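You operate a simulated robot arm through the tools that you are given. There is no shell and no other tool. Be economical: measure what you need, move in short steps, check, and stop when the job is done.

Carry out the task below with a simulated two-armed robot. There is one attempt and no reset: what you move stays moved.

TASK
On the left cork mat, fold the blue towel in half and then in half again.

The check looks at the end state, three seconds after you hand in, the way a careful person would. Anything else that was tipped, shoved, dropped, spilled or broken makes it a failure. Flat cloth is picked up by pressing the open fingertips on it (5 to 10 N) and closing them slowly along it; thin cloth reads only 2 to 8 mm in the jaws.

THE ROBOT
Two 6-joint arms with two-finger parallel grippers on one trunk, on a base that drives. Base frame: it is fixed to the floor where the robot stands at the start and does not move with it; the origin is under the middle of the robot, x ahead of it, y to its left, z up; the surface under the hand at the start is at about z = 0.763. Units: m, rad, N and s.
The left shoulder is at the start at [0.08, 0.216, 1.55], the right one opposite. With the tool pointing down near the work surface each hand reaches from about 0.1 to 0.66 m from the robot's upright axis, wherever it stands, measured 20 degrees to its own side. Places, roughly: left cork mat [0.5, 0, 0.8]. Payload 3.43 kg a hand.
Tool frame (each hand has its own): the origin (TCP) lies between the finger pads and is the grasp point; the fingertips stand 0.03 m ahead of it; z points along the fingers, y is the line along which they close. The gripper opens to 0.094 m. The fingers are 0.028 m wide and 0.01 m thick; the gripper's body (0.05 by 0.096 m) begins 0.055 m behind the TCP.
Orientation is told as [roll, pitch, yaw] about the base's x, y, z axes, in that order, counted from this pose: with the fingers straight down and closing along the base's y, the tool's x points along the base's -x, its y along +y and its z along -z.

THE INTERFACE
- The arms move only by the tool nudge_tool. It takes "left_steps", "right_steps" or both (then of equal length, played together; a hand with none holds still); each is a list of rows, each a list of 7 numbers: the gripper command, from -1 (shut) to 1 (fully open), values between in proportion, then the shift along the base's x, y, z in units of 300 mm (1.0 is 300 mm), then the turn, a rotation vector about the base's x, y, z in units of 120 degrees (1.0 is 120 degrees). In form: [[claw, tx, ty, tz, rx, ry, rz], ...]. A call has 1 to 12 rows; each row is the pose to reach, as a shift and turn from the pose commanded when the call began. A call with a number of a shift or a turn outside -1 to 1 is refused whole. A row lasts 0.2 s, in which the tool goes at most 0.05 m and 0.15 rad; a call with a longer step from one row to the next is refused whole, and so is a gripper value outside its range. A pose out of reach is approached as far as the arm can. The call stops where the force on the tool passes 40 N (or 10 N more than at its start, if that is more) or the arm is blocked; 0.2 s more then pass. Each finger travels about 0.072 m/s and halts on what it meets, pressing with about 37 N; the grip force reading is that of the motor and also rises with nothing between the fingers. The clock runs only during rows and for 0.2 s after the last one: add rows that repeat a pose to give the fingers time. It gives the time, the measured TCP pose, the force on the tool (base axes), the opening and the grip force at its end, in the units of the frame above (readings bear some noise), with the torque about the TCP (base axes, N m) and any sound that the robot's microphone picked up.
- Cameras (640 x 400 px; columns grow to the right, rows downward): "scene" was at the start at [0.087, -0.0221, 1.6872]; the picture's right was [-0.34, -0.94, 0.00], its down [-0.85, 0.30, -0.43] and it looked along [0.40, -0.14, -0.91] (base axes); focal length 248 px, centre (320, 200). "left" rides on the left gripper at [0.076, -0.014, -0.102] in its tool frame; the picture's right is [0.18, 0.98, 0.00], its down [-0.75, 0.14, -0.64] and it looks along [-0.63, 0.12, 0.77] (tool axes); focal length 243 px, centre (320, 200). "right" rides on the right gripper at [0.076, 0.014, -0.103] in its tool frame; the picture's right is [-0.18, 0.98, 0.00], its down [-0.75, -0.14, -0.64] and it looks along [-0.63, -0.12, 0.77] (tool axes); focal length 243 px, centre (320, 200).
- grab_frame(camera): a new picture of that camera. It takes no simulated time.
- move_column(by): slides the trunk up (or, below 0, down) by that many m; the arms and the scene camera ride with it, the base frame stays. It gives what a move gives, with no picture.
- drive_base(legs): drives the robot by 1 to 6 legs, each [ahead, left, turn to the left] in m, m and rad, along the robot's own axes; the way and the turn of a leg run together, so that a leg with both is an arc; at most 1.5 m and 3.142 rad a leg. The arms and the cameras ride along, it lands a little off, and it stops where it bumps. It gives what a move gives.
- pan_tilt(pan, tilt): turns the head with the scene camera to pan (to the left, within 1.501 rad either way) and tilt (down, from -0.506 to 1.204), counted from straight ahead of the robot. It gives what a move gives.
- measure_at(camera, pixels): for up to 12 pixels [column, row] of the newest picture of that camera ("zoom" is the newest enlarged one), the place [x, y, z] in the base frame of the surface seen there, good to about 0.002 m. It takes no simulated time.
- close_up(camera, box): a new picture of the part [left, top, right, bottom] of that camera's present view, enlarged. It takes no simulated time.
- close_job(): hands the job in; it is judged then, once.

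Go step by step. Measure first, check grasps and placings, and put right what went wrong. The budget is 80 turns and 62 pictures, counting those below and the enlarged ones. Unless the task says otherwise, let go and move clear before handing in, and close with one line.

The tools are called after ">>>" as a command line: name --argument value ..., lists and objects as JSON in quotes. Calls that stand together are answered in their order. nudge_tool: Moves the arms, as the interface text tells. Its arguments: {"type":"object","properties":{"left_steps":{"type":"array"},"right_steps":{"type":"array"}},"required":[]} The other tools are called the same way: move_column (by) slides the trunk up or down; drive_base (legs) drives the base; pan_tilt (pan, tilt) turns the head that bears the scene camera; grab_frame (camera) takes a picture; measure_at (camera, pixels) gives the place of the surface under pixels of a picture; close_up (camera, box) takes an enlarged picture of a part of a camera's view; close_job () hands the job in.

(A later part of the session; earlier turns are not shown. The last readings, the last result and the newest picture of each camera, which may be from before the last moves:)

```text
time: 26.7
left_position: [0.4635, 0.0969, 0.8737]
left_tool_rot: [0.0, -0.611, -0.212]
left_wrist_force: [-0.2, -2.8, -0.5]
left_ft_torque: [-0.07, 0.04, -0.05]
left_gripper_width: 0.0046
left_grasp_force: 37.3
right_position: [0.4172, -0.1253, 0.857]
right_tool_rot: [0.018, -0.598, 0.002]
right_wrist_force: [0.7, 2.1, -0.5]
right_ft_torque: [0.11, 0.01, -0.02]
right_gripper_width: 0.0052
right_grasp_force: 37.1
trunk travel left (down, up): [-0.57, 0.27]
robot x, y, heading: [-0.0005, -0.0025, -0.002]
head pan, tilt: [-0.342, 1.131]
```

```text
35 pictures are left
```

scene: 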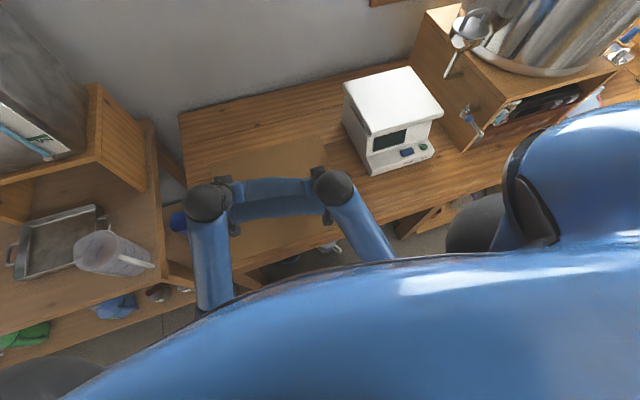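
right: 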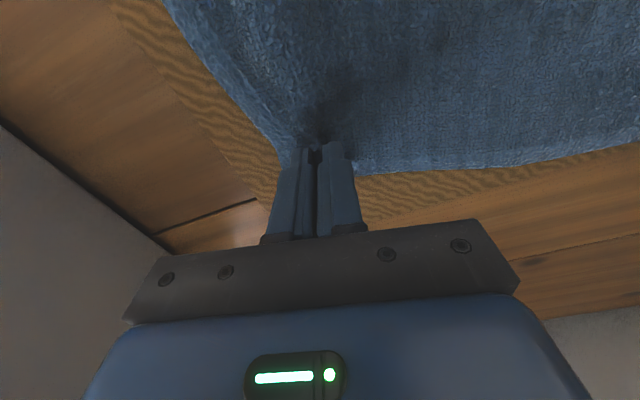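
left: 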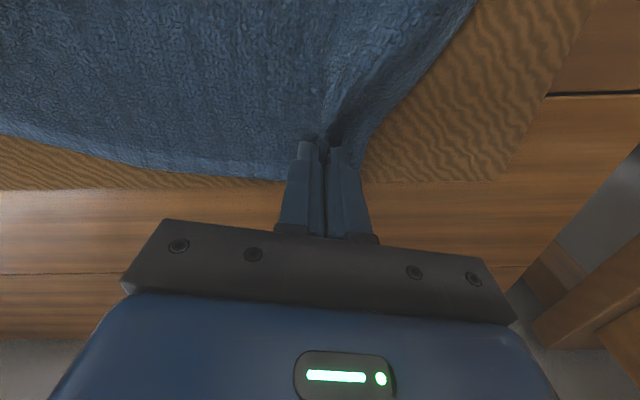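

The fold is going over well and nothing is out of reach. I'll continue down to the near edge.

>>> nudge_tool --left_steps '[[-1, -0.07, 0.015, -0.06, -0.007, -0.03, 0], [-1, -0.13, 0.029, -0.12, -0.012, -0.055, 0], [-1, -0.165, 0.036, -0.175, -0.018, -0.081, 0], [-1, -0.182, 0.04, -0.22, -0.018, -0.081, 0]]' --right_steps '[[-1, -0.07, 0.018, -0.04, 0, -0.03, 0], [-1, -0.135, 0.035, -0.08, 0, -0.055, 0], [-1, -0.175, 0.045, -0.12, 0, -0.083, 0], [-1, -0.19, 0.05, -0.155, 0, -0.083, 0]]'

>>> grab_frame --camera "scene"

>>> grab_frame --camera "left"

>>> grab_frame --camera "right"

```text
time: 27.7
left_position: [0.4103, 0.1092, 0.8077]
left_tool_rot: [-0.002, -0.784, -0.211]
left_wrist_force: [0.8, -0.3, 1.2]
left_ft_torque: [0.01, -0.01, 0.0]
left_gripper_width: 0.0046
left_grasp_force: 36.9
right_position: [0.3628, -0.1095, 0.8097]
right_tool_rot: [0.017, -0.771, 0.001]
right_wrist_force: [0.3, 0.6, 1.9]
right_ft_torque: [0.01, 0.01, -0.05]
right_gripper_width: 0.0052
right_grasp_force: 37.2
trunk travel left (down, up): [-0.57, 0.27]
robot x, y, heading: [0.0009, 0.0004, 0.001]
head pan, tilt: [-0.342, 1.131]
```

```text
34 pictures are left
```

scene: 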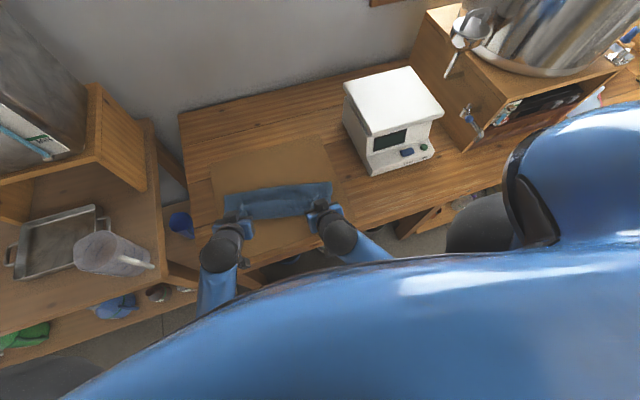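

```text
33 pictures are left
```

left: 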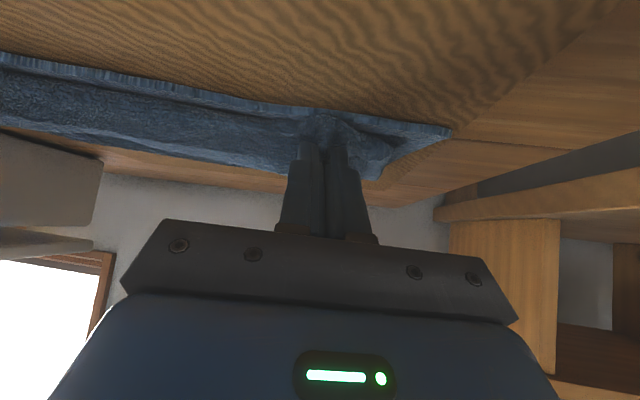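

```text
32 pictures are left
```

right: 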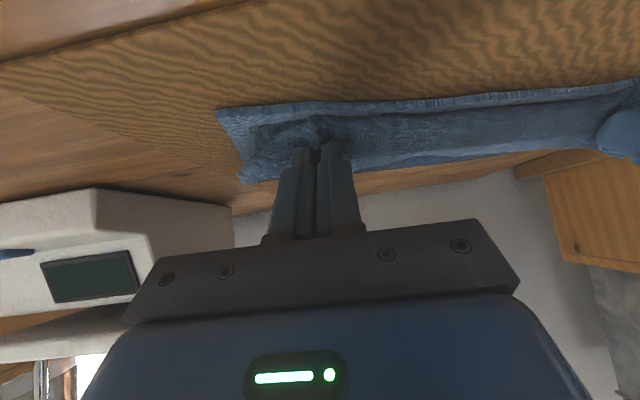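

The edge has come over next to the near edge, with the near hem running (0,60)–(450,130) in the left picture. I'll measure the lower and upper edges.

>>> close_up --camera "left" --box '[160, 40, 480, 240]'

>>> measure_at --camera "left" --pixels '[[445, 130], [380, 120], [375, 178], [200, 95], [200, 110], [200, 130], [350, 132], [280, 170], [280, 105], [280, 120]]'

>>> measure_at --camera "right" --pixels '[[220, 112], [250, 125], [243, 180], [300, 108], [400, 105], [400, 120], [400, 160], [500, 145], [270, 135]]'

```text
2.00 times, centred on (320, 140) of left
```

zoom: 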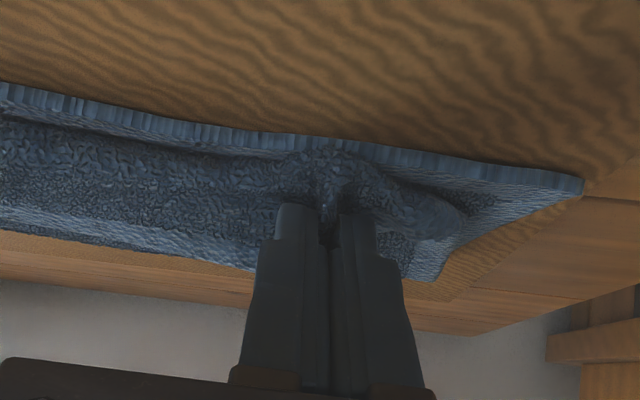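

```text
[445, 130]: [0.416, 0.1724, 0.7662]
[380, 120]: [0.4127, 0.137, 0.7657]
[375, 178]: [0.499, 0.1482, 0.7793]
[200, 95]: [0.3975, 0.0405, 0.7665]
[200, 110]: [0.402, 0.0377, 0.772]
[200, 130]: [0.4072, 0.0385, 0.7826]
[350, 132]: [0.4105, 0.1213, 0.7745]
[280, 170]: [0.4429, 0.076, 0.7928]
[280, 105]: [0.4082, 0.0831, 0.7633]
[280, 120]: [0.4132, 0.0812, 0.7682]
```

```text
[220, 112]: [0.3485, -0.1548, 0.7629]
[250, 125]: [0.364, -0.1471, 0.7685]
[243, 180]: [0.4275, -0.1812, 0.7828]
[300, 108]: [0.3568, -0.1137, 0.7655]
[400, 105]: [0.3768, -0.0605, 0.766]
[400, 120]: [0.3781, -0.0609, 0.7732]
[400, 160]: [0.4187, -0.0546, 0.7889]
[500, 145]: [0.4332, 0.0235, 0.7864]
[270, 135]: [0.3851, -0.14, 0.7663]
```

The lower layer stayed put and the upper edge lies about 5 mm behind the lower edge. I'll lower a little, open slowly to spread the pinch, and back out along the fingers.

>>> nudge_tool --left_steps '[[-1, -0.02, 0.01, -0.015, 0, 0, 0], [-1, -0.025, 0.015, -0.03, 0, 0, 0], [-0.8, -0.025, 0.015, -0.03, 0, 0, 0], [-0.5, -0.025, 0.015, -0.03, 0, 0, 0], [-0.2, -0.025, 0.015, -0.03, 0, 0, 0], [0.1, -0.025, 0.015, -0.03, 0, 0, 0], [0.1, -0.07, 0.025, 0.02, 0, 0, 0], [0.1, -0.12, 0.035, 0.07, 0, 0, 0], [0.1, -0.17, 0.045, 0.15, 0, 0, 0], [0.1, -0.17, 0.045, 0.25, 0, 0.05, 0], [0.1, -0.17, 0.045, 0.35, 0, 0.1, 0]]' --right_steps '[[-1, -0.012, -0.008, -0.018, 0, 0, 0], [-1, -0.015, -0.012, -0.035, 0, 0, 0], [-0.8, -0.015, -0.012, -0.035, 0, 0, 0], [-0.5, -0.015, -0.012, -0.035, 0, 0, 0], [-0.2, -0.015, -0.012, -0.035, 0, 0, 0], [0.1, -0.015, -0.012, -0.035, 0, 0, 0], [0.1, -0.06, -0.012, 0.02, 0, 0, 0], [0.1, -0.11, -0.012, 0.07, 0, 0, 0], [0.1, -0.14, -0.012, 0.15, 0, 0, 0], [0.1, -0.14, -0.012, 0.25, 0, 0.05, 0], [0.1, -0.14, -0.012, 0.35, 0, 0.1, 0]]'

>>> close_up --camera "scene" --box '[170, 120, 410, 270]'

>>> grab_frame --camera "left"

>>> grab_frame --camera "right"

```text
time: 30.1
left_position: [0.3819, 0.1137, 0.8912]
left_tool_rot: [-0.058, -0.569, -0.178]
left_wrist_force: [-1.4, -0.2, -0.2]
left_ft_torque: [0.01, -0.01, -0.01]
left_gripper_width: 0.0517
left_grasp_force: 0.0
left hand out of reach, approached as far as the arm can: row 10, 11
right_position: [0.3505, -0.0924, 0.8822]
right_tool_rot: [0.016, -0.554, 0.003]
right_wrist_force: [-0.1, 0.1, -0.3]
right_ft_torque: [0.0, 0.03, 0.0]
right_gripper_width: 0.0514
right_grasp_force: 0.0
right hand out of reach, approached as far as the arm can: row 10, 11
trunk travel left (down, up): [-0.57, 0.27]
robot x, y, heading: [-0.0023, -0.0002, -0.005]
head pan, tilt: [-0.342, 1.131]
```

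```text
2.67 times, centred on (290, 195) of scene
```

zoom: 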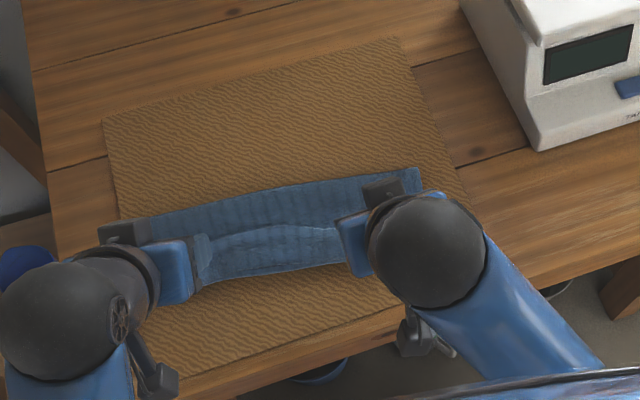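

```text
29 pictures are left
```

left: 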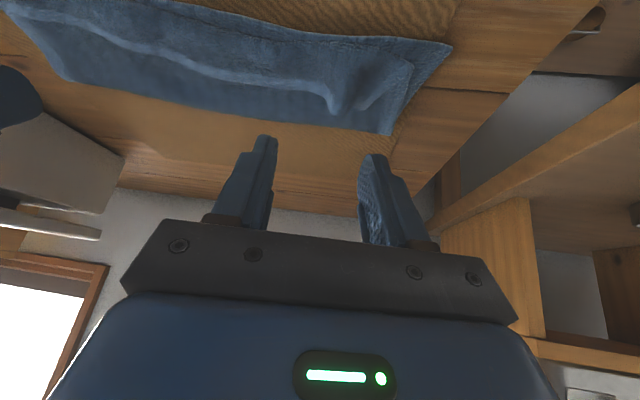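

```text
28 pictures are left
```

right: 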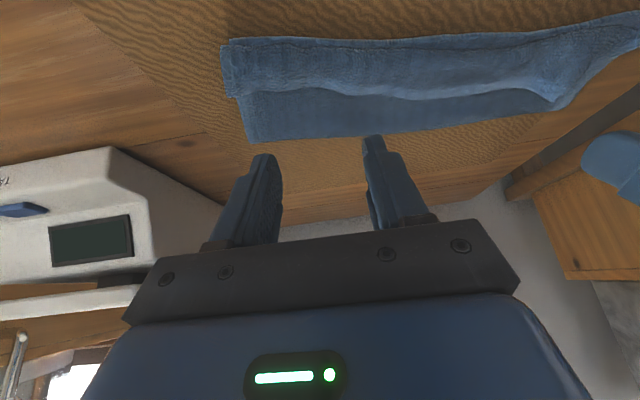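

The half fold came out well, with both layers aligned. I'll raise the trunk by 0.15 m to lift the hands clear, then move them apart and upright so I can see the towel.

>>> move_column --by 0.15

>>> nudge_tool --left_steps '[[0, 0, 0.05, 0, 0.008, 0.045, 0.014], [0, 0, 0.1, 0, 0.017, 0.09, 0.028], [0, 0.0, 0.15, 0, 0.025, 0.135, 0.042], [0, 0.0, 0.2, 0, 0.033, 0.18, 0.056], [0, 0.0, 0.25, 0, 0.042, 0.225, 0.07], [0, 0, 0.3, 0, 0.05, 0.27, 0.085]]' --right_steps '[[0, 0, -0.08, 0, 0, 0.045, 0], [0, 0, -0.16, 0, 0, 0.09, 0], [0, 0, -0.24, 0, 0, 0.135, 0], [0, 0, -0.32, 0, 0, 0.18, 0], [0, 0, -0.4, 0, 0, 0.225, 0], [0, 0, -0.48, 0, 0, 0.264, 0]]'

>>> close_up --camera "scene" --box '[170, 130, 410, 280]'

```text
time: 31.9
left_position: [0.3793, 0.1145, 1.0414]
left_tool_rot: [-0.057, -0.574, -0.177]
left_wrist_force: [-0.3, 0.0, 0.3]
left_ft_torque: [0.02, 0.03, 0.01]
left_gripper_width: 0.0516
left_grasp_force: 0.1
right_position: [0.3478, -0.0929, 1.0322]
right_tool_rot: [0.018, -0.56, 0.001]
right_wrist_force: [-0.3, -0.4, 0.2]
right_ft_torque: [0.0, -0.02, 0.0]
right_gripper_width: 0.0519
right_grasp_force: 0.0
trunk travel left (down, up): [-0.72, 0.12]
robot x, y, heading: [0.0001, -0.0007, -0.003]
head pan, tilt: [-0.342, 1.131]
```

```text
time: 33.2
left_position: [0.3717, 0.2028, 0.9251]
left_tool_rot: [-0.002, -0.016, -0.01]
left_wrist_force: [-0.1, -0.4, 0.5]
left_ft_torque: [0.03, 0.0, 0.0]
left_gripper_width: 0.0471
left_grasp_force: 0.0
left hand out of reach, approached as far as the arm can: row 3, 4, 5, 6
right_position: [0.3323, -0.2336, 0.9295]
right_tool_rot: [0.017, -0.02, 0.002]
right_wrist_force: [0.3, 0.0, 0.2]
right_ft_torque: [0.02, -0.01, 0.05]
right_gripper_width: 0.0469
right_grasp_force: 0.0
right hand out of reach, approached as far as the arm can: row 1, 2, 3, 4, 5, 6
trunk travel left (down, up): [-0.72, 0.12]
robot x, y, heading: [0.0023, -0.0006, -0.001]
head pan, tilt: [-0.342, 1.131]
```

```text
2.67 times, centred on (290, 205) of scene
```

zoom: 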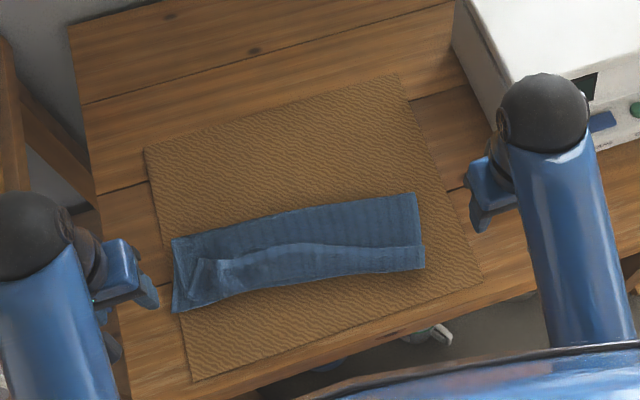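

That view is clear: a folded strip with a low wave along it and a small ridge at its left end. I'll look closer and measure.

>>> close_up --camera "scene" --box '[225, 195, 337, 265]'

>>> measure_at --camera "zoom" --pixels '[[60, 130], [65, 305], [600, 45], [620, 175], [300, 70], [340, 150], [330, 215], [180, 190], [80, 200], [115, 220], [580, 100], [590, 160]]'

```text
5.71 times, centred on (281, 230) of scene
```

zoom: 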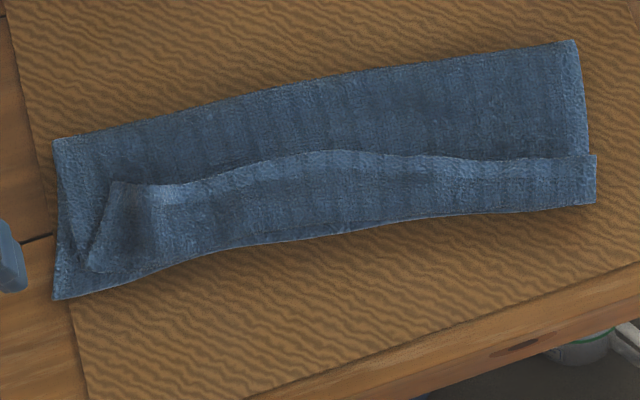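

```text
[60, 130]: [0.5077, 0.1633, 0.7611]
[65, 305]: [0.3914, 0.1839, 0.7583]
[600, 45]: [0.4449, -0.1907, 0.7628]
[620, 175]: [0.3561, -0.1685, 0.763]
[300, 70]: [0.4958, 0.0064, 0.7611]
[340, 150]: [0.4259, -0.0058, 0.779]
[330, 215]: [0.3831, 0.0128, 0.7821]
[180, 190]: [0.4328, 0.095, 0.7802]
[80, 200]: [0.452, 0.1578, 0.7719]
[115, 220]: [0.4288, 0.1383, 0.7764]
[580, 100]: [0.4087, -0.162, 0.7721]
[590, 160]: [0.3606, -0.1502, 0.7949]
```

At the right end the near strip reads z≈0.795, so it's raised. I'll look from the hand cameras.

>>> grab_frame --camera "right"

>>> grab_frame --camera "left"

```text
25 pictures are left
```

right: 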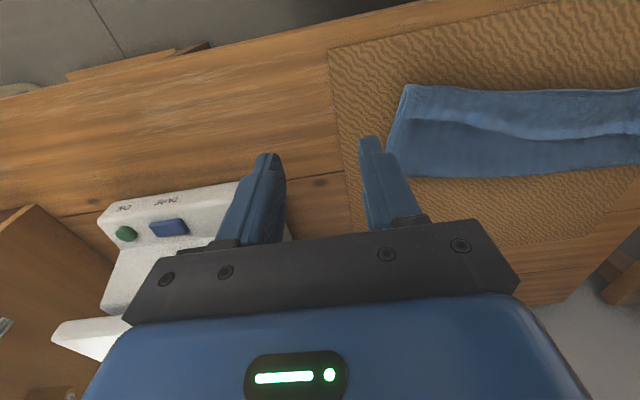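

```text
24 pictures are left
```

left: 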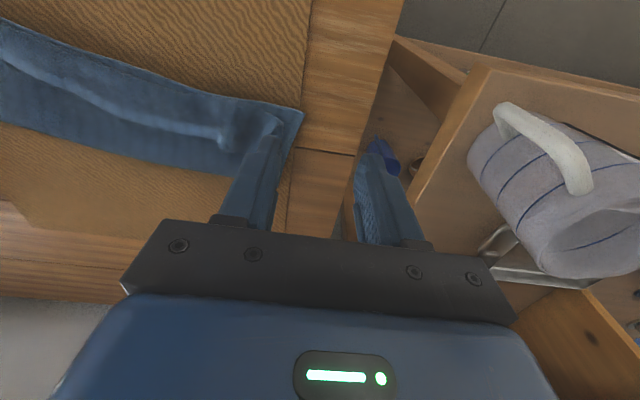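

The upper layer has a slack bubble: the strip is about 0.1 m deep where it should be 0.127 m, so the slack belongs at the fold. I'll smooth it by sweeping spread fingertips lightly from the bubble toward the fold, so first I move above the bubble.

>>> nudge_tool --left_steps '[[0.2, 0.025, -0.08, -0.05, 0, 0, -0.02], [0.49, 0.05, -0.17, -0.1, 0, 0, -0.04], [0.49, 0.075, -0.25, -0.15, 0, 0, -0.06], [0.49, 0.1, -0.33, -0.2, 0, 0, -0.08], [0.49, 0.128, -0.41, -0.25, 0, 0, -0.1]]' --right_steps '[[0.2, 0.034, 0.096, -0.05, 0, 0, 0], [0.49, 0.07, 0.19, -0.1, 0, 0, 0], [0.49, 0.1, 0.29, -0.16, 0, 0, 0], [0.49, 0.14, 0.385, -0.21, 0, 0, 0], [0.49, 0.17, 0.48, -0.265, 0, 0, 0]]'

```text
time: 34.5
left_position: [0.4118, 0.0807, 0.8523]
left_tool_rot: [-0.004, -0.002, -0.22]
left_wrist_force: [0.5, -0.5, 0.0]
left_ft_torque: [-0.01, 0.01, -0.01]
left_gripper_width: 0.07
left_grasp_force: 0.1
right_position: [0.3835, -0.0887, 0.8501]
right_tool_rot: [0.016, -0.004, 0.002]
right_wrist_force: [-0.1, 0.4, -0.2]
right_ft_torque: [0.0, 0.01, 0.03]
right_gripper_width: 0.0699
right_grasp_force: 0.1
trunk travel left (down, up): [-0.72, 0.12]
robot x, y, heading: [-0.0008, 0.0031, 0.006]
head pan, tilt: [-0.342, 1.131]
```

In position. I'll lower to just above flat cloth height and sweep about 0.1 m toward the fold with light pressure.

>>> nudge_tool --left_steps '[[0.49, 0, 0, -0.08, 0, 0, 0], [0.49, 0, 0, -0.13, 0, 0, 0], [0.49, 0, 0, -0.158, 0, 0, 0], [0.49, 0.04, -0.009, -0.162, 0, 0, 0], [0.49, 0.08, -0.018, -0.162, 0, 0, 0], [0.49, 0.13, -0.028, -0.162, 0, 0, 0], [0.49, 0.18, -0.039, -0.162, 0, 0, 0], [0.49, 0.23, -0.05, -0.162, 0, 0, 0], [0.49, 0.28, -0.061, -0.16, 0, 0, 0], [0.49, 0.34, -0.074, -0.155, 0, 0, 0], [0.49, 0.4, -0.085, -0.14, 0, 0, 0], [0.49, 0.4, -0.085, 0, 0, 0, 0]]' --right_steps '[[0.49, 0, 0, -0.08, 0, 0, 0], [0.49, 0, 0, -0.13, 0, 0, 0], [0.49, 0, 0, -0.15, 0, 0, 0], [0.49, 0.04, -0.009, -0.155, 0, 0, 0], [0.49, 0.08, -0.018, -0.155, 0, 0, 0], [0.49, 0.13, -0.028, -0.155, 0, 0, 0], [0.49, 0.18, -0.039, -0.155, 0, 0, 0], [0.49, 0.23, -0.05, -0.155, 0, 0, 0], [0.49, 0.28, -0.061, -0.153, 0, 0, 0], [0.49, 0.34, -0.074, -0.148, 0, 0, 0], [0.49, 0.4, -0.085, -0.13, 0, 0, 0], [0.49, 0.4, -0.085, 0, 0, 0, 0]]'

>>> close_up --camera "scene" --box '[190, 160, 382, 280]'

```text
time: 37.0
left_position: [0.5312, 0.055, 0.8517]
left_tool_rot: [-0.003, -0.002, -0.221]
left_wrist_force: [-0.9, 0.8, 0.0]
left_ft_torque: [-0.03, -0.02, 0.0]
left_gripper_width: 0.0701
left_grasp_force: 0.1
right_position: [0.5028, -0.1154, 0.8525]
right_tool_rot: [0.017, -0.007, 0.0]
right_wrist_force: [0.6, 0.0, 0.3]
right_ft_torque: [0.01, 0.01, 0.02]
right_gripper_width: 0.07
right_grasp_force: 0.1
trunk travel left (down, up): [-0.72, 0.12]
robot x, y, heading: [0.0004, 0.0025, -0.001]
head pan, tilt: [-0.342, 1.131]
```

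```text
3.33 times, centred on (286, 220) of scene
```

zoom: 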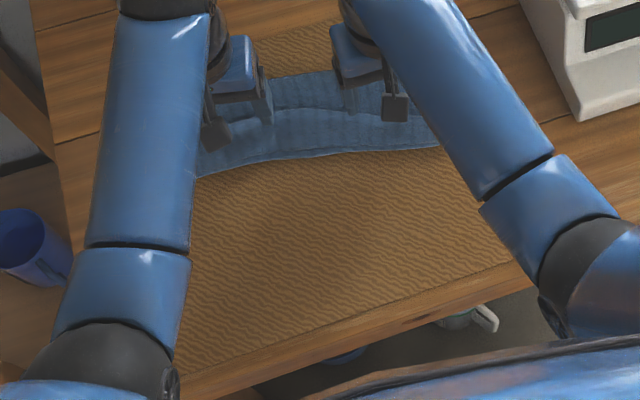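

The arms hide part of it, and the towel may have slid. I'll measure the edges.

>>> measure_at --camera "zoom" --pixels '[[203, 174], [320, 150], [435, 144], [300, 78], [320, 75], [300, 125], [320, 105], [400, 130]]'

>>> grab_frame --camera "left"

>>> grab_frame --camera "right"

```text
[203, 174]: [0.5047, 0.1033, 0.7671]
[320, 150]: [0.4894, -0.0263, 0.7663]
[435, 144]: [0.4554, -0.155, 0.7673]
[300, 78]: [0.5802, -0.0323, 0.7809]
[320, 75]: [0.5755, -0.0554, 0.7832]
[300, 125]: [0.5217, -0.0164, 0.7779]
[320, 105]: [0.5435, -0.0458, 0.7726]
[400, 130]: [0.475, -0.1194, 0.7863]
```

```text
22 pictures are left
```

left: 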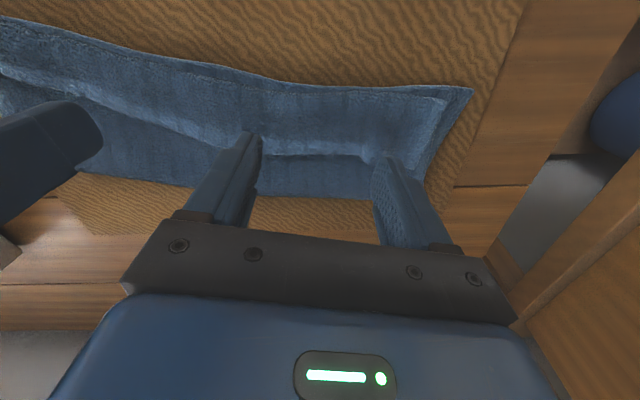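

```text
21 pictures are left
```

right: 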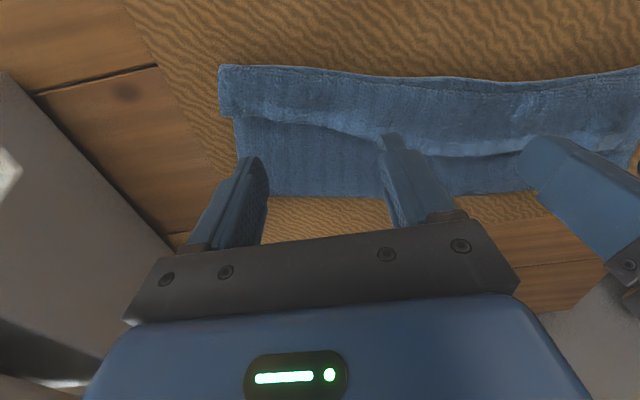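

The whole towel slid about 0.09 m along the mat and the bubble stayed. So one hand needs to pin the near edge while the other sweeps: the left hand pins around y≈-0.02 and the right hand waits beside it.

>>> nudge_tool --left_steps '[[0.7, -0.05, -0.12, 0, 0, 0, 0], [0.7, -0.093, -0.25, -0.03, 0, 0, 0], [0.7, -0.093, -0.25, -0.1, 0, 0, 0], [0.7, -0.093, -0.25, -0.15, 0, 0, 0], [0.7, -0.093, -0.25, -0.17, 0, 0, 0], [0.7, -0.093, -0.25, -0.18, 0, 0, 0]]' --right_steps '[[0.28, -0.02, -0.03, 0, 0, 0, 0], [0.28, -0.02, -0.03, 0, 0, 0, 0], [0.28, -0.02, -0.03, 0, 0, 0, 0], [0.28, -0.02, -0.03, -0.05, 0, 0, 0], [0.28, -0.02, -0.03, -0.1, 0, 0, 0], [0.28, -0.02, -0.03, -0.12, 0, 0, 0]]'

>>> grab_frame --camera "right"

```text
time: 38.5
left_position: [0.5038, -0.0186, 0.7998]
left_tool_rot: [-0.004, -0.007, -0.22]
left_wrist_force: [0.1, 1.2, 22.8]
left_ft_torque: [0.15, -0.06, -0.04]
left_gripper_width: 0.0794
left_grasp_force: 0.0
right_position: [0.4961, -0.1227, 0.8174]
right_tool_rot: [0.017, -0.009, 0.002]
right_wrist_force: [-0.4, -0.1, -0.1]
right_ft_torque: [-0.01, 0.01, 0.01]
right_gripper_width: 0.0605
right_grasp_force: 0.0
trunk travel left (down, up): [-0.72, 0.12]
robot x, y, heading: [-0.0036, -0.0016, 0.001]
head pan, tilt: [-0.342, 1.131]
```

```text
20 pictures are left
```

right: 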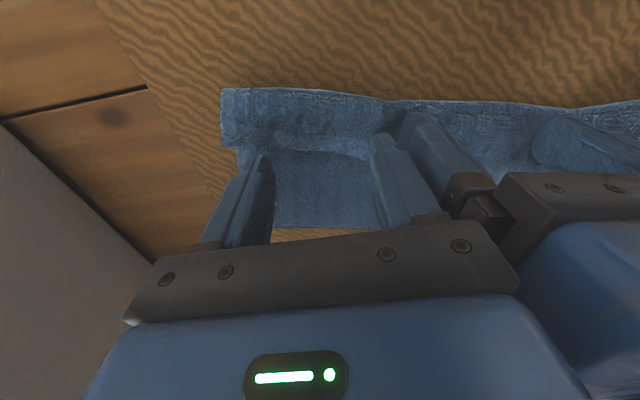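

The left hand pins at 23 N. The right hand now starts a little nearer the edge, lowers lightly and sweeps toward the fold.

>>> nudge_tool --right_steps '[[0.28, -0.05, 0, 0, 0, 0, 0], [0.28, -0.05, 0, -0.03, 0, 0, 0], [0.28, -0.05, 0, -0.04, 0, 0, 0], [0.28, 0.0, -0.01, -0.042, 0, 0, 0], [0.28, 0.05, -0.02, -0.042, 0, 0, 0], [0.28, 0.1, -0.03, -0.042, 0, 0, 0], [0.28, 0.15, -0.04, -0.042, 0, 0, 0], [0.28, 0.2, -0.05, -0.042, 0, 0, 0], [0.28, 0.26, -0.06, -0.042, 0, 0, 0], [0.28, 0.32, -0.07, -0.03, 0, 0, 0], [0.28, 0.34, -0.07, 0.1, 0, 0, 0]]'

>>> grab_frame --camera "right"

```text
time: 40.9
left_position: [0.5032, -0.0206, 0.8008]
left_tool_rot: [-0.003, -0.008, -0.219]
left_wrist_force: [5.8, 1.8, 30.5]
left_ft_torque: [0.34, -0.39, -0.06]
left_gripper_width: 0.0794
left_grasp_force: 0.1
right_position: [0.5981, -0.1447, 0.8472]
right_tool_rot: [0.018, -0.008, 0.0]
right_wrist_force: [0.5, -0.6, 0.8]
right_ft_torque: [0.01, -0.03, -0.01]
right_gripper_width: 0.0604
right_grasp_force: 0.1
trunk travel left (down, up): [-0.72, 0.12]
robot x, y, heading: [-0.0004, -0.0012, 0.001]
head pan, tilt: [-0.342, 1.131]
```

```text
19 pictures are left
```

right: 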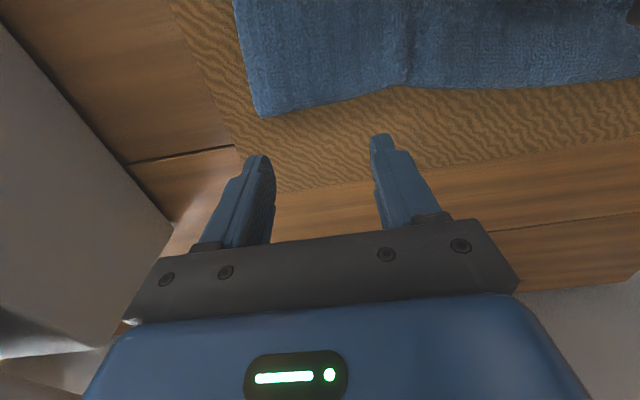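

The fold edge has moved outward at the right end. I'll measure it.

>>> measure_at --camera "right" --pixels '[[265, 110], [340, 97], [395, 83], [500, 82], [600, 75], [240, 30], [330, 50], [404, 55]]'

>>> close_up --camera "scene" --box '[190, 150, 382, 270]'

```text
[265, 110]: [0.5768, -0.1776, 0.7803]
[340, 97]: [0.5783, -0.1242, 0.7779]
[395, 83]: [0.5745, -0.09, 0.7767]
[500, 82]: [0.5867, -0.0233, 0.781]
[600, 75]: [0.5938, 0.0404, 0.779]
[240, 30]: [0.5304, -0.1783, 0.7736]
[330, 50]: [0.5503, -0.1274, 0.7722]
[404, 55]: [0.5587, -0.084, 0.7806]
```

```text
3.33 times, centred on (286, 210) of scene
```

zoom: 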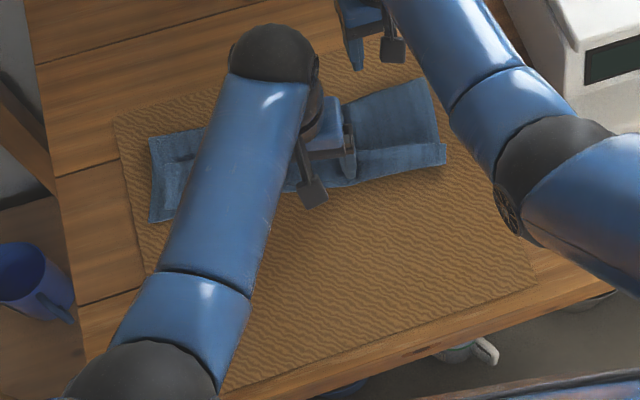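

That worked: the right half is now about 0.117 m deep. Next I'll swap roles, with the right hand pinning the near edge at the centre and the left moving over to sweep the left half.

>>> nudge_tool --left_steps '[[0.7, 0, 0, 0.08, 0, 0, 0], [0.7, 0, 0.02, 0.17, 0, 0, 0], [0.7, 0.01, 0.12, 0.17, 0, 0, 0], [0.7, 0.017, 0.22, 0.17, 0, 0, 0], [0.7, 0.017, 0.285, 0.17, 0, 0, 0], [0.7, 0.017, 0.285, 0.1, 0, 0, 0], [0.7, 0.017, 0.285, 0.06, 0, 0, 0], [0.7, 0.017, 0.285, 0.05, 0, 0, 0], [0.7, 0.017, 0.285, 0.05, 0, 0, 0]]' --right_steps '[[0.7, 0, 0, 0.02, 0, 0, 0], [0.7, -0.05, 0, 0.02, 0, 0, 0], [0.7, -0.15, 0.06, 0.02, 0, 0, 0], [0.7, -0.25, 0.16, 0.02, 0, 0, 0], [0.7, -0.333, 0.26, 0.02, 0, 0, 0], [0.7, -0.333, 0.333, -0.04, 0, 0, 0], [0.7, -0.333, 0.333, -0.12, 0, 0, 0], [0.7, -0.333, 0.333, -0.15, 0, 0, 0], [0.7, -0.333, 0.333, -0.164, 0, 0, 0]]'

```text
time: 42.9
left_position: [0.5064, 0.0668, 0.8138]
left_tool_rot: [-0.003, -0.005, -0.221]
left_wrist_force: [-0.1, 3.1, 0.0]
left_ft_torque: [0.02, -0.04, -0.03]
left_gripper_width: 0.0788
left_grasp_force: 0.0
right_position: [0.5001, -0.0439, 0.8002]
right_tool_rot: [0.017, -0.014, 0.0]
right_wrist_force: [-1.9, -6.2, 35.7]
right_ft_torque: [-1.14, 0.14, -0.15]
right_gripper_width: 0.079
right_grasp_force: 0.0
trunk travel left (down, up): [-0.72, 0.12]
robot x, y, heading: [-0.0007, -0.0017, -0.003]
head pan, tilt: [-0.342, 1.131]
```

The right hand pins at 36 N, so I'll ease it by 0.8 mm. The left hand then sweeps toward the fold.

>>> nudge_tool --left_steps '[[0.7, -0.01, 0, 0, 0, 0, 0], [0.7, -0.01, 0, -0.02, 0, 0, 0], [0.7, -0.01, 0, -0.03, 0, 0, 0], [0.7, 0.04, -0.01, -0.032, 0, 0, 0], [0.7, 0.09, -0.015, -0.032, 0, 0, 0], [0.7, 0.14, -0.02, -0.032, 0, 0, 0], [0.7, 0.19, -0.025, -0.032, 0, 0, 0], [0.7, 0.24, -0.03, -0.032, 0, 0, 0], [0.7, 0.3, -0.03, -0.032, 0, 0, 0], [0.7, 0.36, -0.03, -0.02, 0, 0, 0], [0.7, 0.38, -0.03, 0.1, 0, 0, 0]]' --right_steps '[[0.7, 0, 0, 0.003, 0, 0, 0], [0.7, 0, 0, 0.003, 0, 0, 0], [0.7, 0, 0, 0.003, 0, 0, 0], [0.7, 0, 0, 0.003, 0, 0, 0], [0.7, 0, 0, 0.003, 0, 0, 0], [0.7, 0, 0, 0.003, 0, 0, 0], [0.7, 0, 0, 0.003, 0, 0, 0], [0.7, 0, 0, 0.003, 0, 0, 0], [0.7, 0, 0, 0.003, 0, 0, 0], [0.7, 0, 0, 0.003, 0, 0, 0], [0.7, 0, 0, 0.003, 0, 0, 0]]'

>>> grab_frame --camera "left"

```text
time: 45.2
left_position: [0.6224, 0.0577, 0.8439]
left_tool_rot: [-0.003, -0.006, -0.221]
left_wrist_force: [0.4, 0.1, 0.0]
left_ft_torque: [-0.02, 0.01, 0.02]
left_gripper_width: 0.0801
left_grasp_force: 0.0
right_position: [0.4999, -0.0431, 0.8009]
right_tool_rot: [0.021, -0.017, 0.002]
right_wrist_force: [6.6, -5.0, 39.1]
right_ft_torque: [-1.44, -0.1, 0.27]
right_gripper_width: 0.0799
right_grasp_force: 0.0
trunk travel left (down, up): [-0.72, 0.12]
robot x, y, heading: [-0.0015, -0.0024, 0.0]
head pan, tilt: [-0.342, 1.131]
```

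```text
17 pictures are left
```

left: 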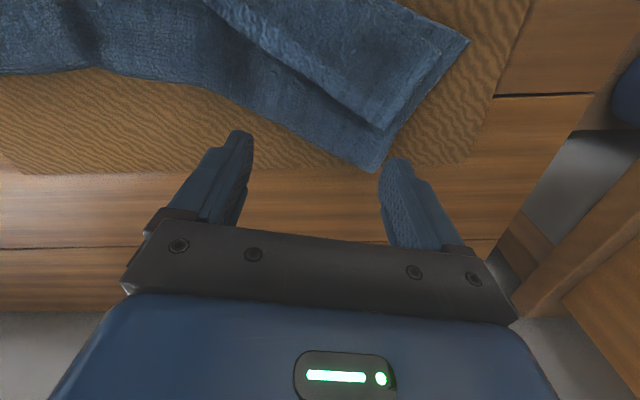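

The left end moved a lot. I'll lift both hands clear sideways for a full view.

>>> nudge_tool --left_steps '[[0.5, 0, 0, 0.1, 0, 0, 0], [0.5, -0.05, 0.08, 0.2, 0, 0, 0], [0.5, -0.15, 0.18, 0.25, 0, 0, 0.03], [0.5, -0.3, 0.24, 0.25, 0, 0, 0.06], [0.5, -0.45, 0.3, 0.25, 0, 0, 0.1], [0.5, -0.6, 0.38, 0.25, 0, 0, 0.1]]' --right_steps '[[0.5, 0, 0, 0.1, 0, 0, 0], [0.5, 0, 0, 0.2, 0, 0, 0], [0.5, -0.05, -0.1, 0.3, 0, 0, 0], [0.5, -0.15, -0.22, 0.35, 0, 0, 0], [0.5, -0.25, -0.35, 0.38, 0, 0, 0], [0.5, -0.35, -0.5, 0.38, 0, 0, 0]]'

>>> close_up --camera "scene" --box '[214, 155, 358, 245]'

```text
refused: row 6 steps farther than a row can; nothing moved
```

```text
4.44 times, centred on (286, 200) of scene
```

zoom: 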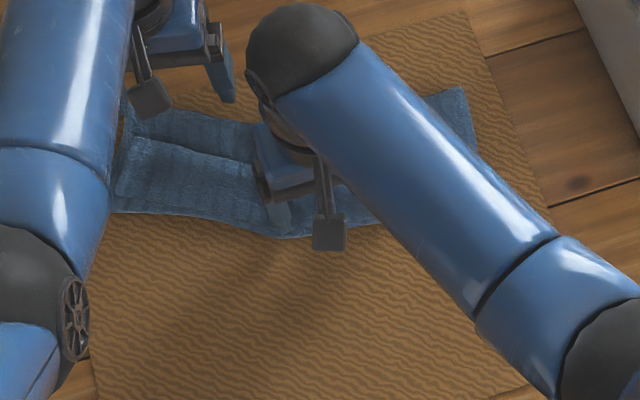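

One row was too long. I'll repeat with smaller steps.

>>> nudge_tool --left_steps '[[0.5, 0, 0, 0.1, 0, 0, 0], [0.5, -0.05, 0.08, 0.2, 0, 0, 0], [0.5, -0.15, 0.18, 0.25, 0, 0, 0.03], [0.5, -0.28, 0.24, 0.25, 0, 0, 0.06], [0.5, -0.41, 0.3, 0.25, 0, 0, 0.1], [0.5, -0.54, 0.36, 0.25, 0, 0, 0.1], [0.5, -0.65, 0.42, 0.25, 0, 0, 0.1]]' --right_steps '[[0.5, 0, 0, 0.1, 0, 0, 0], [0.5, 0, 0, 0.2, 0, 0, 0], [0.5, -0.05, -0.1, 0.3, 0, 0, 0], [0.5, -0.13, -0.21, 0.35, 0, 0, 0], [0.5, -0.21, -0.32, 0.38, 0, 0, 0], [0.5, -0.29, -0.43, 0.38, 0, 0, 0], [0.5, -0.37, -0.54, 0.38, 0, 0, 0]]'

>>> close_up --camera "scene" --box '[214, 155, 358, 245]'

>>> measure_at --camera "zoom" --pixels '[[120, 100], [120, 205], [300, 235], [440, 200], [465, 100], [290, 130], [170, 170], [220, 150]]'

```text
time: 46.9
left_position: [0.4259, 0.1826, 0.9202]
left_tool_rot: [-0.004, -0.004, -0.011]
left_wrist_force: [0.7, 0.3, -0.1]
left_ft_torque: [0.03, 0.0, 0.03]
left_gripper_width: 0.0702
left_grasp_force: 0.0
right_position: [0.3859, -0.2071, 0.9127]
right_tool_rot: [0.018, -0.009, 0.002]
right_wrist_force: [-0.5, 0.2, -0.4]
right_ft_torque: [-0.03, 0.02, 0.01]
right_gripper_width: 0.0703
right_grasp_force: 0.1
trunk travel left (down, up): [-0.72, 0.12]
robot x, y, heading: [0.0001, -0.0006, 0.0]
head pan, tilt: [-0.342, 1.131]
```

```text
4.44 times, centred on (286, 200) of scene
```

zoom: 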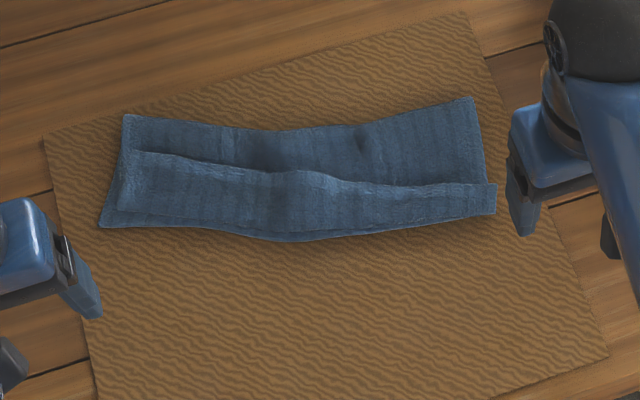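

```text
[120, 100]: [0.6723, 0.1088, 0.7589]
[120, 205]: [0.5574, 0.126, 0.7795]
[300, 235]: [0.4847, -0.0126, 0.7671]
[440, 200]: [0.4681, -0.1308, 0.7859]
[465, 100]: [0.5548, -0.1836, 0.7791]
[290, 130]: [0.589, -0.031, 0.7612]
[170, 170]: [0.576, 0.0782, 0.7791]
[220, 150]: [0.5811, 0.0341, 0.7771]
```

The fold is much better, with about 0.11 m depth all along and the edges aligned. Before the second fold I'll slide the strip toward the middle of the mat by pressing its near edge and pulling, so first I move above that edge.

>>> nudge_tool --left_steps '[[0.7, 0.09, -0.1, -0.03, 0, 0, -0.04], [0.7, 0.18, -0.2, -0.08, 0, 0, -0.08], [0.7, 0.27, -0.3, -0.15, 0, 0, -0.12], [0.7, 0.354, -0.392, -0.22, 0, 0, -0.12], [0.7, 0.354, -0.392, -0.33, 0, 0, -0.12], [0.7, 0.354, -0.392, -0.385, 0, 0, -0.12]]' --right_steps '[[0.7, 0.085, 0.1, -0.03, 0, 0, -0.01], [0.7, 0.17, 0.2, -0.08, 0, 0, -0.03], [0.7, 0.255, 0.3, -0.15, 0, 0, -0.05], [0.7, 0.337, 0.39, -0.2, 0, 0, -0.05], [0.7, 0.337, 0.39, -0.31, 0, 0, -0.05], [0.7, 0.337, 0.39, -0.36, 0, 0, -0.05]]'

```text
time: 48.2
left_position: [0.5329, 0.0645, 0.8027]
left_tool_rot: [-0.003, -0.006, -0.261]
left_wrist_force: [0.6, 0.9, 5.2]
left_ft_torque: [-0.08, -0.04, 0.04]
left_gripper_width: 0.0798
left_grasp_force: 0.1
right_position: [0.4897, -0.0905, 0.8036]
right_tool_rot: [0.017, -0.008, -0.103]
right_wrist_force: [0.2, -0.6, 2.6]
right_ft_torque: [-0.03, 0.0, -0.01]
right_gripper_width: 0.0798
right_grasp_force: 0.2
trunk travel left (down, up): [-0.72, 0.12]
robot x, y, heading: [-0.0025, -0.0004, 0.003]
head pan, tilt: [-0.342, 1.131]
```

Contact is light. I'll press about 2 mm more and drag toward the robot, the left hand by 0.10 m and the right by 0.075 m, which also squares the strip.

>>> nudge_tool --left_steps '[[0.7, 0, 0, -0.005, 0, 0, 0], [0.7, 0, 0, -0.008, 0, 0, 0], [0.7, -0.05, 0.0, -0.008, 0, 0, 0.012], [0.7, -0.1, 0.0, -0.008, 0, 0, 0.024], [0.7, -0.15, 0.0, -0.008, 0, 0, 0.036], [0.7, -0.2, 0.0, -0.008, 0, 0, 0.048], [0.7, -0.25, 0.0, -0.008, 0, 0, 0.06], [0.7, -0.3, 0.0, -0.008, 0, 0, 0.072], [0.7, -0.34, 0.0, -0.008, 0, 0, 0.08], [0.7, -0.34, 0, 0.1, 0, 0, 0.08], [0.7, -0.34, 0.06, 0.2, 0, 0, 0.08], [0.7, -0.34, 0.12, 0.3, 0, 0, 0.08]]' --right_steps '[[0.7, 0, 0, -0.008, 0, 0, 0], [0.7, 0, 0, -0.012, 0, 0, 0], [0.7, -0.036, 0.0, -0.012, 0, 0, 0.012], [0.7, -0.072, 0.0, -0.012, 0, 0, 0.024], [0.7, -0.108, 0.0, -0.012, 0, 0, 0.036], [0.7, -0.144, 0.0, -0.012, 0, 0, 0.048], [0.7, -0.18, 0.0, -0.012, 0, 0, 0.06], [0.7, -0.216, 0.0, -0.012, 0, 0, 0.072], [0.7, -0.25, 0.0, -0.012, 0, 0, 0.08], [0.7, -0.25, 0, 0.1, 0, 0, 0.08], [0.7, -0.25, -0.06, 0.2, 0, 0, 0.08], [0.7, -0.25, -0.12, 0.3, 0, 0, 0.08]]'

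>>> nudge_tool --left_steps '[[0.5, 0, 0.1, 0.05, 0, 0, 0], [0.5, -0.05, 0.2, 0.08, 0, 0, 0], [0.5, -0.1, 0.25, 0.08, 0, 0, 0]]' --right_steps '[[0.5, 0, -0.1, 0.05, 0, 0, 0], [0.5, -0.05, -0.2, 0.08, 0, 0, 0], [0.5, -0.1, -0.3, 0.08, 0, 0, 0]]'

>>> close_up --camera "scene" --box '[206, 155, 366, 255]'

>>> measure_at --camera "zoom" --pixels '[[150, 250], [320, 250], [470, 230], [150, 150], [320, 160], [470, 140]]'

```text
time: 50.9
left_position: [0.4306, 0.1016, 0.8924]
left_tool_rot: [-0.004, -0.002, -0.093]
left_wrist_force: [-0.4, 0.6, 0.5]
left_ft_torque: [0.02, -0.02, 0.02]
left_gripper_width: 0.0799
left_grasp_force: 0.1
right_position: [0.4132, -0.126, 0.8927]
right_tool_rot: [0.018, -0.006, 0.062]
right_wrist_force: [-0.3, -0.7, 0.5]
right_ft_torque: [0.02, 0.0, -0.06]
right_gripper_width: 0.0801
right_grasp_force: 0.1
trunk travel left (down, up): [-0.72, 0.12]
robot x, y, heading: [-0.0012, 0.0026, -0.002]
head pan, tilt: [-0.342, 1.131]
```

```text
time: 51.6
left_position: [0.4, 0.1759, 0.9176]
left_tool_rot: [-0.005, -0.003, -0.096]
left_wrist_force: [-0.1, -0.6, -0.1]
left_ft_torque: [0.03, -0.01, 0.04]
left_gripper_width: 0.0703
left_grasp_force: 0.1
right_position: [0.3824, -0.2159, 0.9177]
right_tool_rot: [0.017, -0.007, 0.064]
right_wrist_force: [0.6, -0.1, 0.1]
right_ft_torque: [-0.02, -0.04, 0.03]
right_gripper_width: 0.0705
right_grasp_force: 0.0
trunk travel left (down, up): [-0.72, 0.12]
robot x, y, heading: [0.0006, -0.0028, -0.0]
head pan, tilt: [-0.342, 1.131]
```

```text
4.00 times, centred on (286, 205) of scene
```

zoom: 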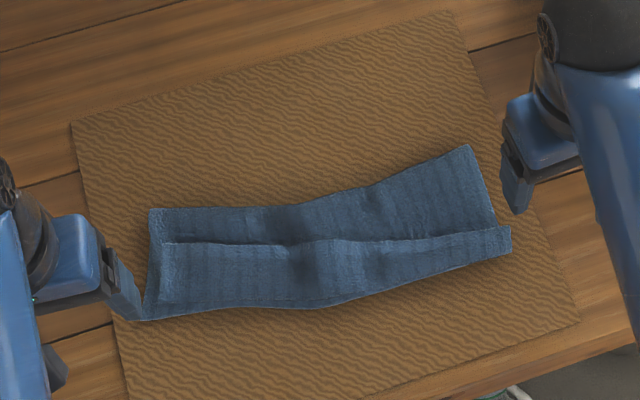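

```text
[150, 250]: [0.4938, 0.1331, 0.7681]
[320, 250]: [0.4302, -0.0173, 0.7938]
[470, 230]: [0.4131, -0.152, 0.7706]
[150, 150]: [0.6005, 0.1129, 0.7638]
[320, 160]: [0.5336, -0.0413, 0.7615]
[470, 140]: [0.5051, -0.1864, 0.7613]
```

The strip is now centred on the mat. For the second fold the left hand will take the right end, centred near (0.445, -0.178), over to the left end, so I park the right hand back and bring the left across.

>>> nudge_tool --left_steps '[[0.06, 0, 0, 0, 0, 0, 0], [0.06, 0, -0.05, 0.03, 0, 0, 0], [0.06, 0.03, -0.2, 0.03, 0, 0, 0], [0.06, 0.06, -0.35, 0.03, 0, 0, 0], [0.06, 0.09, -0.5, 0.03, 0, 0, 0], [0.06, 0.12, -0.65, 0.03, 0, 0, 0], [0.06, 0.15, -0.8, 0.03, 0, 0, -0.02]]' --right_steps '[[0, -0.1, -0.05, 0.03, 0, 0, 0], [0, -0.2, -0.1, 0.06, 0, 0, 0], [0, -0.3, -0.15, 0.1, 0, 0, 0], [0, -0.4, -0.2, 0.15, 0, 0, 0], [0, -0.5, -0.25, 0.2, 0, 0, 0], [0, -0.5, -0.3, 0.2, 0, 0, 0], [0, -0.5, -0.3, 0.2, 0, 0, 0]]'

>>> grab_frame --camera "scene"

>>> grab_frame --camera "left"

```text
time: 53.2
left_position: [0.4427, -0.0367, 0.9242]
left_tool_rot: [-0.003, -0.002, -0.109]
left_wrist_force: [0.3, -0.7, 0.2]
left_ft_torque: [0.02, 0.01, -0.01]
left_gripper_width: 0.0495
left_grasp_force: 0.0
right_position: [0.2488, -0.2794, 0.9512]
right_tool_rot: [0.0, -0.035, 0.214]
right_wrist_force: [-0.6, 0.1, -0.6]
right_ft_torque: [0.03, 0.02, -0.01]
right_gripper_width: 0.0469
right_grasp_force: 0.1
right hand out of reach, approached as far as the arm can: row 2, 3, 4, 5, 6, 7
trunk travel left (down, up): [-0.72, 0.12]
robot x, y, heading: [0.0024, 0.0025, 0.002]
head pan, tilt: [-0.342, 1.131]
stopped in row 7 (right hand): the arm was blocked; the commanded pose is now the measured one
```

```text
13 pictures are left
```

scene: 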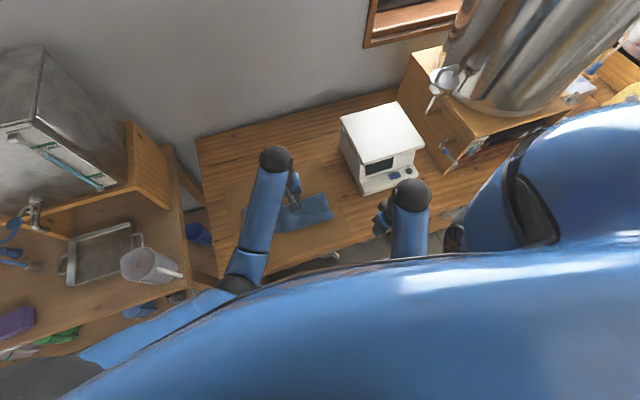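

```text
12 pictures are left
```

left: 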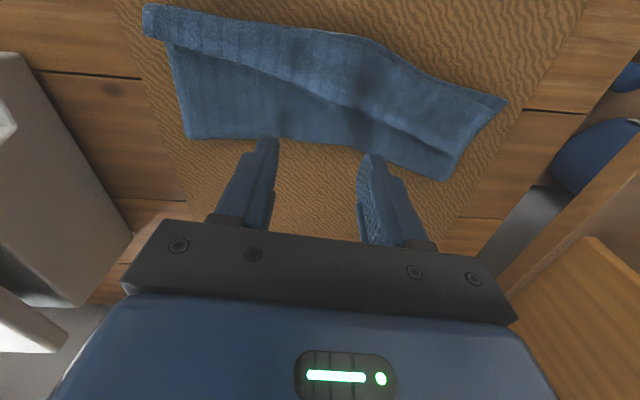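

That's a good view of the whole strip: right end (147,8)–(188,136), left end (503,103)–(447,178). I'll measure it.

>>> measure_at --camera "left" --pixels '[[150, 12], [150, 35], [170, 45], [180, 85], [190, 133], [498, 103], [475, 140], [447, 175], [365, 45], [325, 140], [260, 70], [210, 80]]'

```text
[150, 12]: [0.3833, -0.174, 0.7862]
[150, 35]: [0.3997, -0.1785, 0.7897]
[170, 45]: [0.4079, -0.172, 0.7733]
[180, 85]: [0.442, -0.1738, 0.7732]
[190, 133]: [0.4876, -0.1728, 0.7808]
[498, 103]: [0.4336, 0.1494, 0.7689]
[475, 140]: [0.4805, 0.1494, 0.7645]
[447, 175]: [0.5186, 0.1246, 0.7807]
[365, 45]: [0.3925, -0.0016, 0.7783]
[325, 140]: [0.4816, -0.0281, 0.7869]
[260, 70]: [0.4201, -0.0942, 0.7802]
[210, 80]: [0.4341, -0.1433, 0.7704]
```

The right end sits at y≈-0.174, x 0.383–0.50, with flat double cloth around x 0.442. I'll place the left hand so its outer finger lands just off that end and its inner finger on the cloth.

>>> nudge_tool --left_steps '[[0.06, 0, -0.14, -0.05, 0.0, 0, 0], [0.06, 0, -0.28, -0.1, 0.02, 0, 0.02], [0.06, 0, -0.414, -0.2, 0.05, 0, 0.04], [0.06, 0, -0.414, -0.3, 0.05, 0, 0.04], [0.06, 0, -0.414, -0.38, 0.05, 0, 0.04], [0.06, 0, -0.414, -0.405, 0.05, 0, 0.04], [0.06, 0, -0.414, -0.415, 0.05, 0, 0.04]]'

>>> grab_frame --camera "left"

```text
refused: row 3 steps farther than a row can; nothing moved
```

```text
11 pictures are left
```

left: 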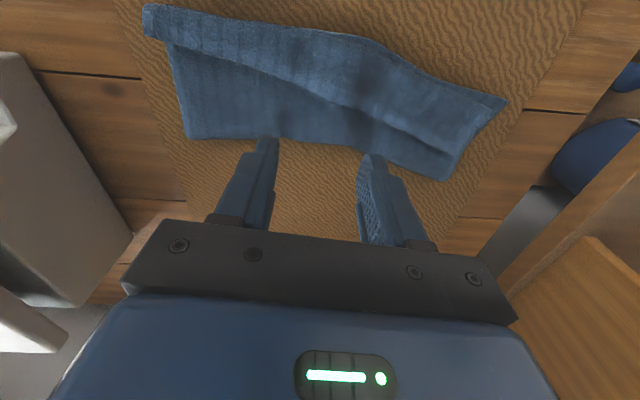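

A step was too long, so I'll retry with smaller ones.

>>> nudge_tool --left_steps '[[0.06, 0, -0.12, -0.03, 0.0, 0, 0], [0.06, 0, -0.24, -0.08, 0.02, 0, 0.02], [0.06, 0, -0.34, -0.17, 0.05, 0, 0.04], [0.06, 0, -0.414, -0.27, 0.05, 0, 0.04], [0.06, 0, -0.414, -0.36, 0.05, 0, 0.04], [0.06, 0, -0.414, -0.4, 0.05, 0, 0.04], [0.06, 0, -0.414, -0.41, 0.05, 0, 0.04]]'

```text
time: 54.8
left_position: [0.441, -0.1602, 0.8032]
left_tool_rot: [0.1, 0.005, -0.025]
left_wrist_force: [0.1, -0.1, 0.4]
left_ft_torque: [-0.03, -0.05, 0.01]
left_gripper_width: 0.0499
left_grasp_force: 0.1
right_position: [0.2482, -0.2786, 0.9533]
right_tool_rot: [-0.003, -0.038, 0.213]
right_wrist_force: [-0.1, -0.2, 1.2]
right_ft_torque: [-0.04, -0.01, -0.02]
right_gripper_width: 0.0472
right_grasp_force: 0.1
trunk travel left (down, up): [-0.72, 0.12]
robot x, y, heading: [0.0008, -0.0007, 0.003]
head pan, tilt: [-0.342, 1.131]
```

No contact yet. I'll lower about 5 mm more in small steps.

>>> nudge_tool --left_steps '[[0.06, 0, 0, -0.007, 0, 0, 0], [0.06, 0, 0, -0.013, 0, 0, 0], [0.06, 0, 0, -0.018, 0, 0, 0], [0.06, 0, 0, -0.018, 0, 0, 0]]'

```text
time: 55.8
left_position: [0.442, -0.1601, 0.797]
left_tool_rot: [0.1, 0.005, -0.025]
left_wrist_force: [-0.3, -1.1, 1.7]
left_ft_torque: [0.07, 0.02, -0.04]
left_gripper_width: 0.0499
left_grasp_force: 0.0
right_position: [0.2481, -0.2788, 0.9536]
right_tool_rot: [-0.004, -0.038, 0.215]
right_wrist_force: [-0.4, -0.2, 0.3]
right_ft_torque: [0.0, -0.01, 0.0]
right_gripper_width: 0.0472
right_grasp_force: 0.1
trunk travel left (down, up): [-0.72, 0.12]
robot x, y, heading: [-0.0001, 0.0021, 0.003]
head pan, tilt: [-0.342, 1.131]
```

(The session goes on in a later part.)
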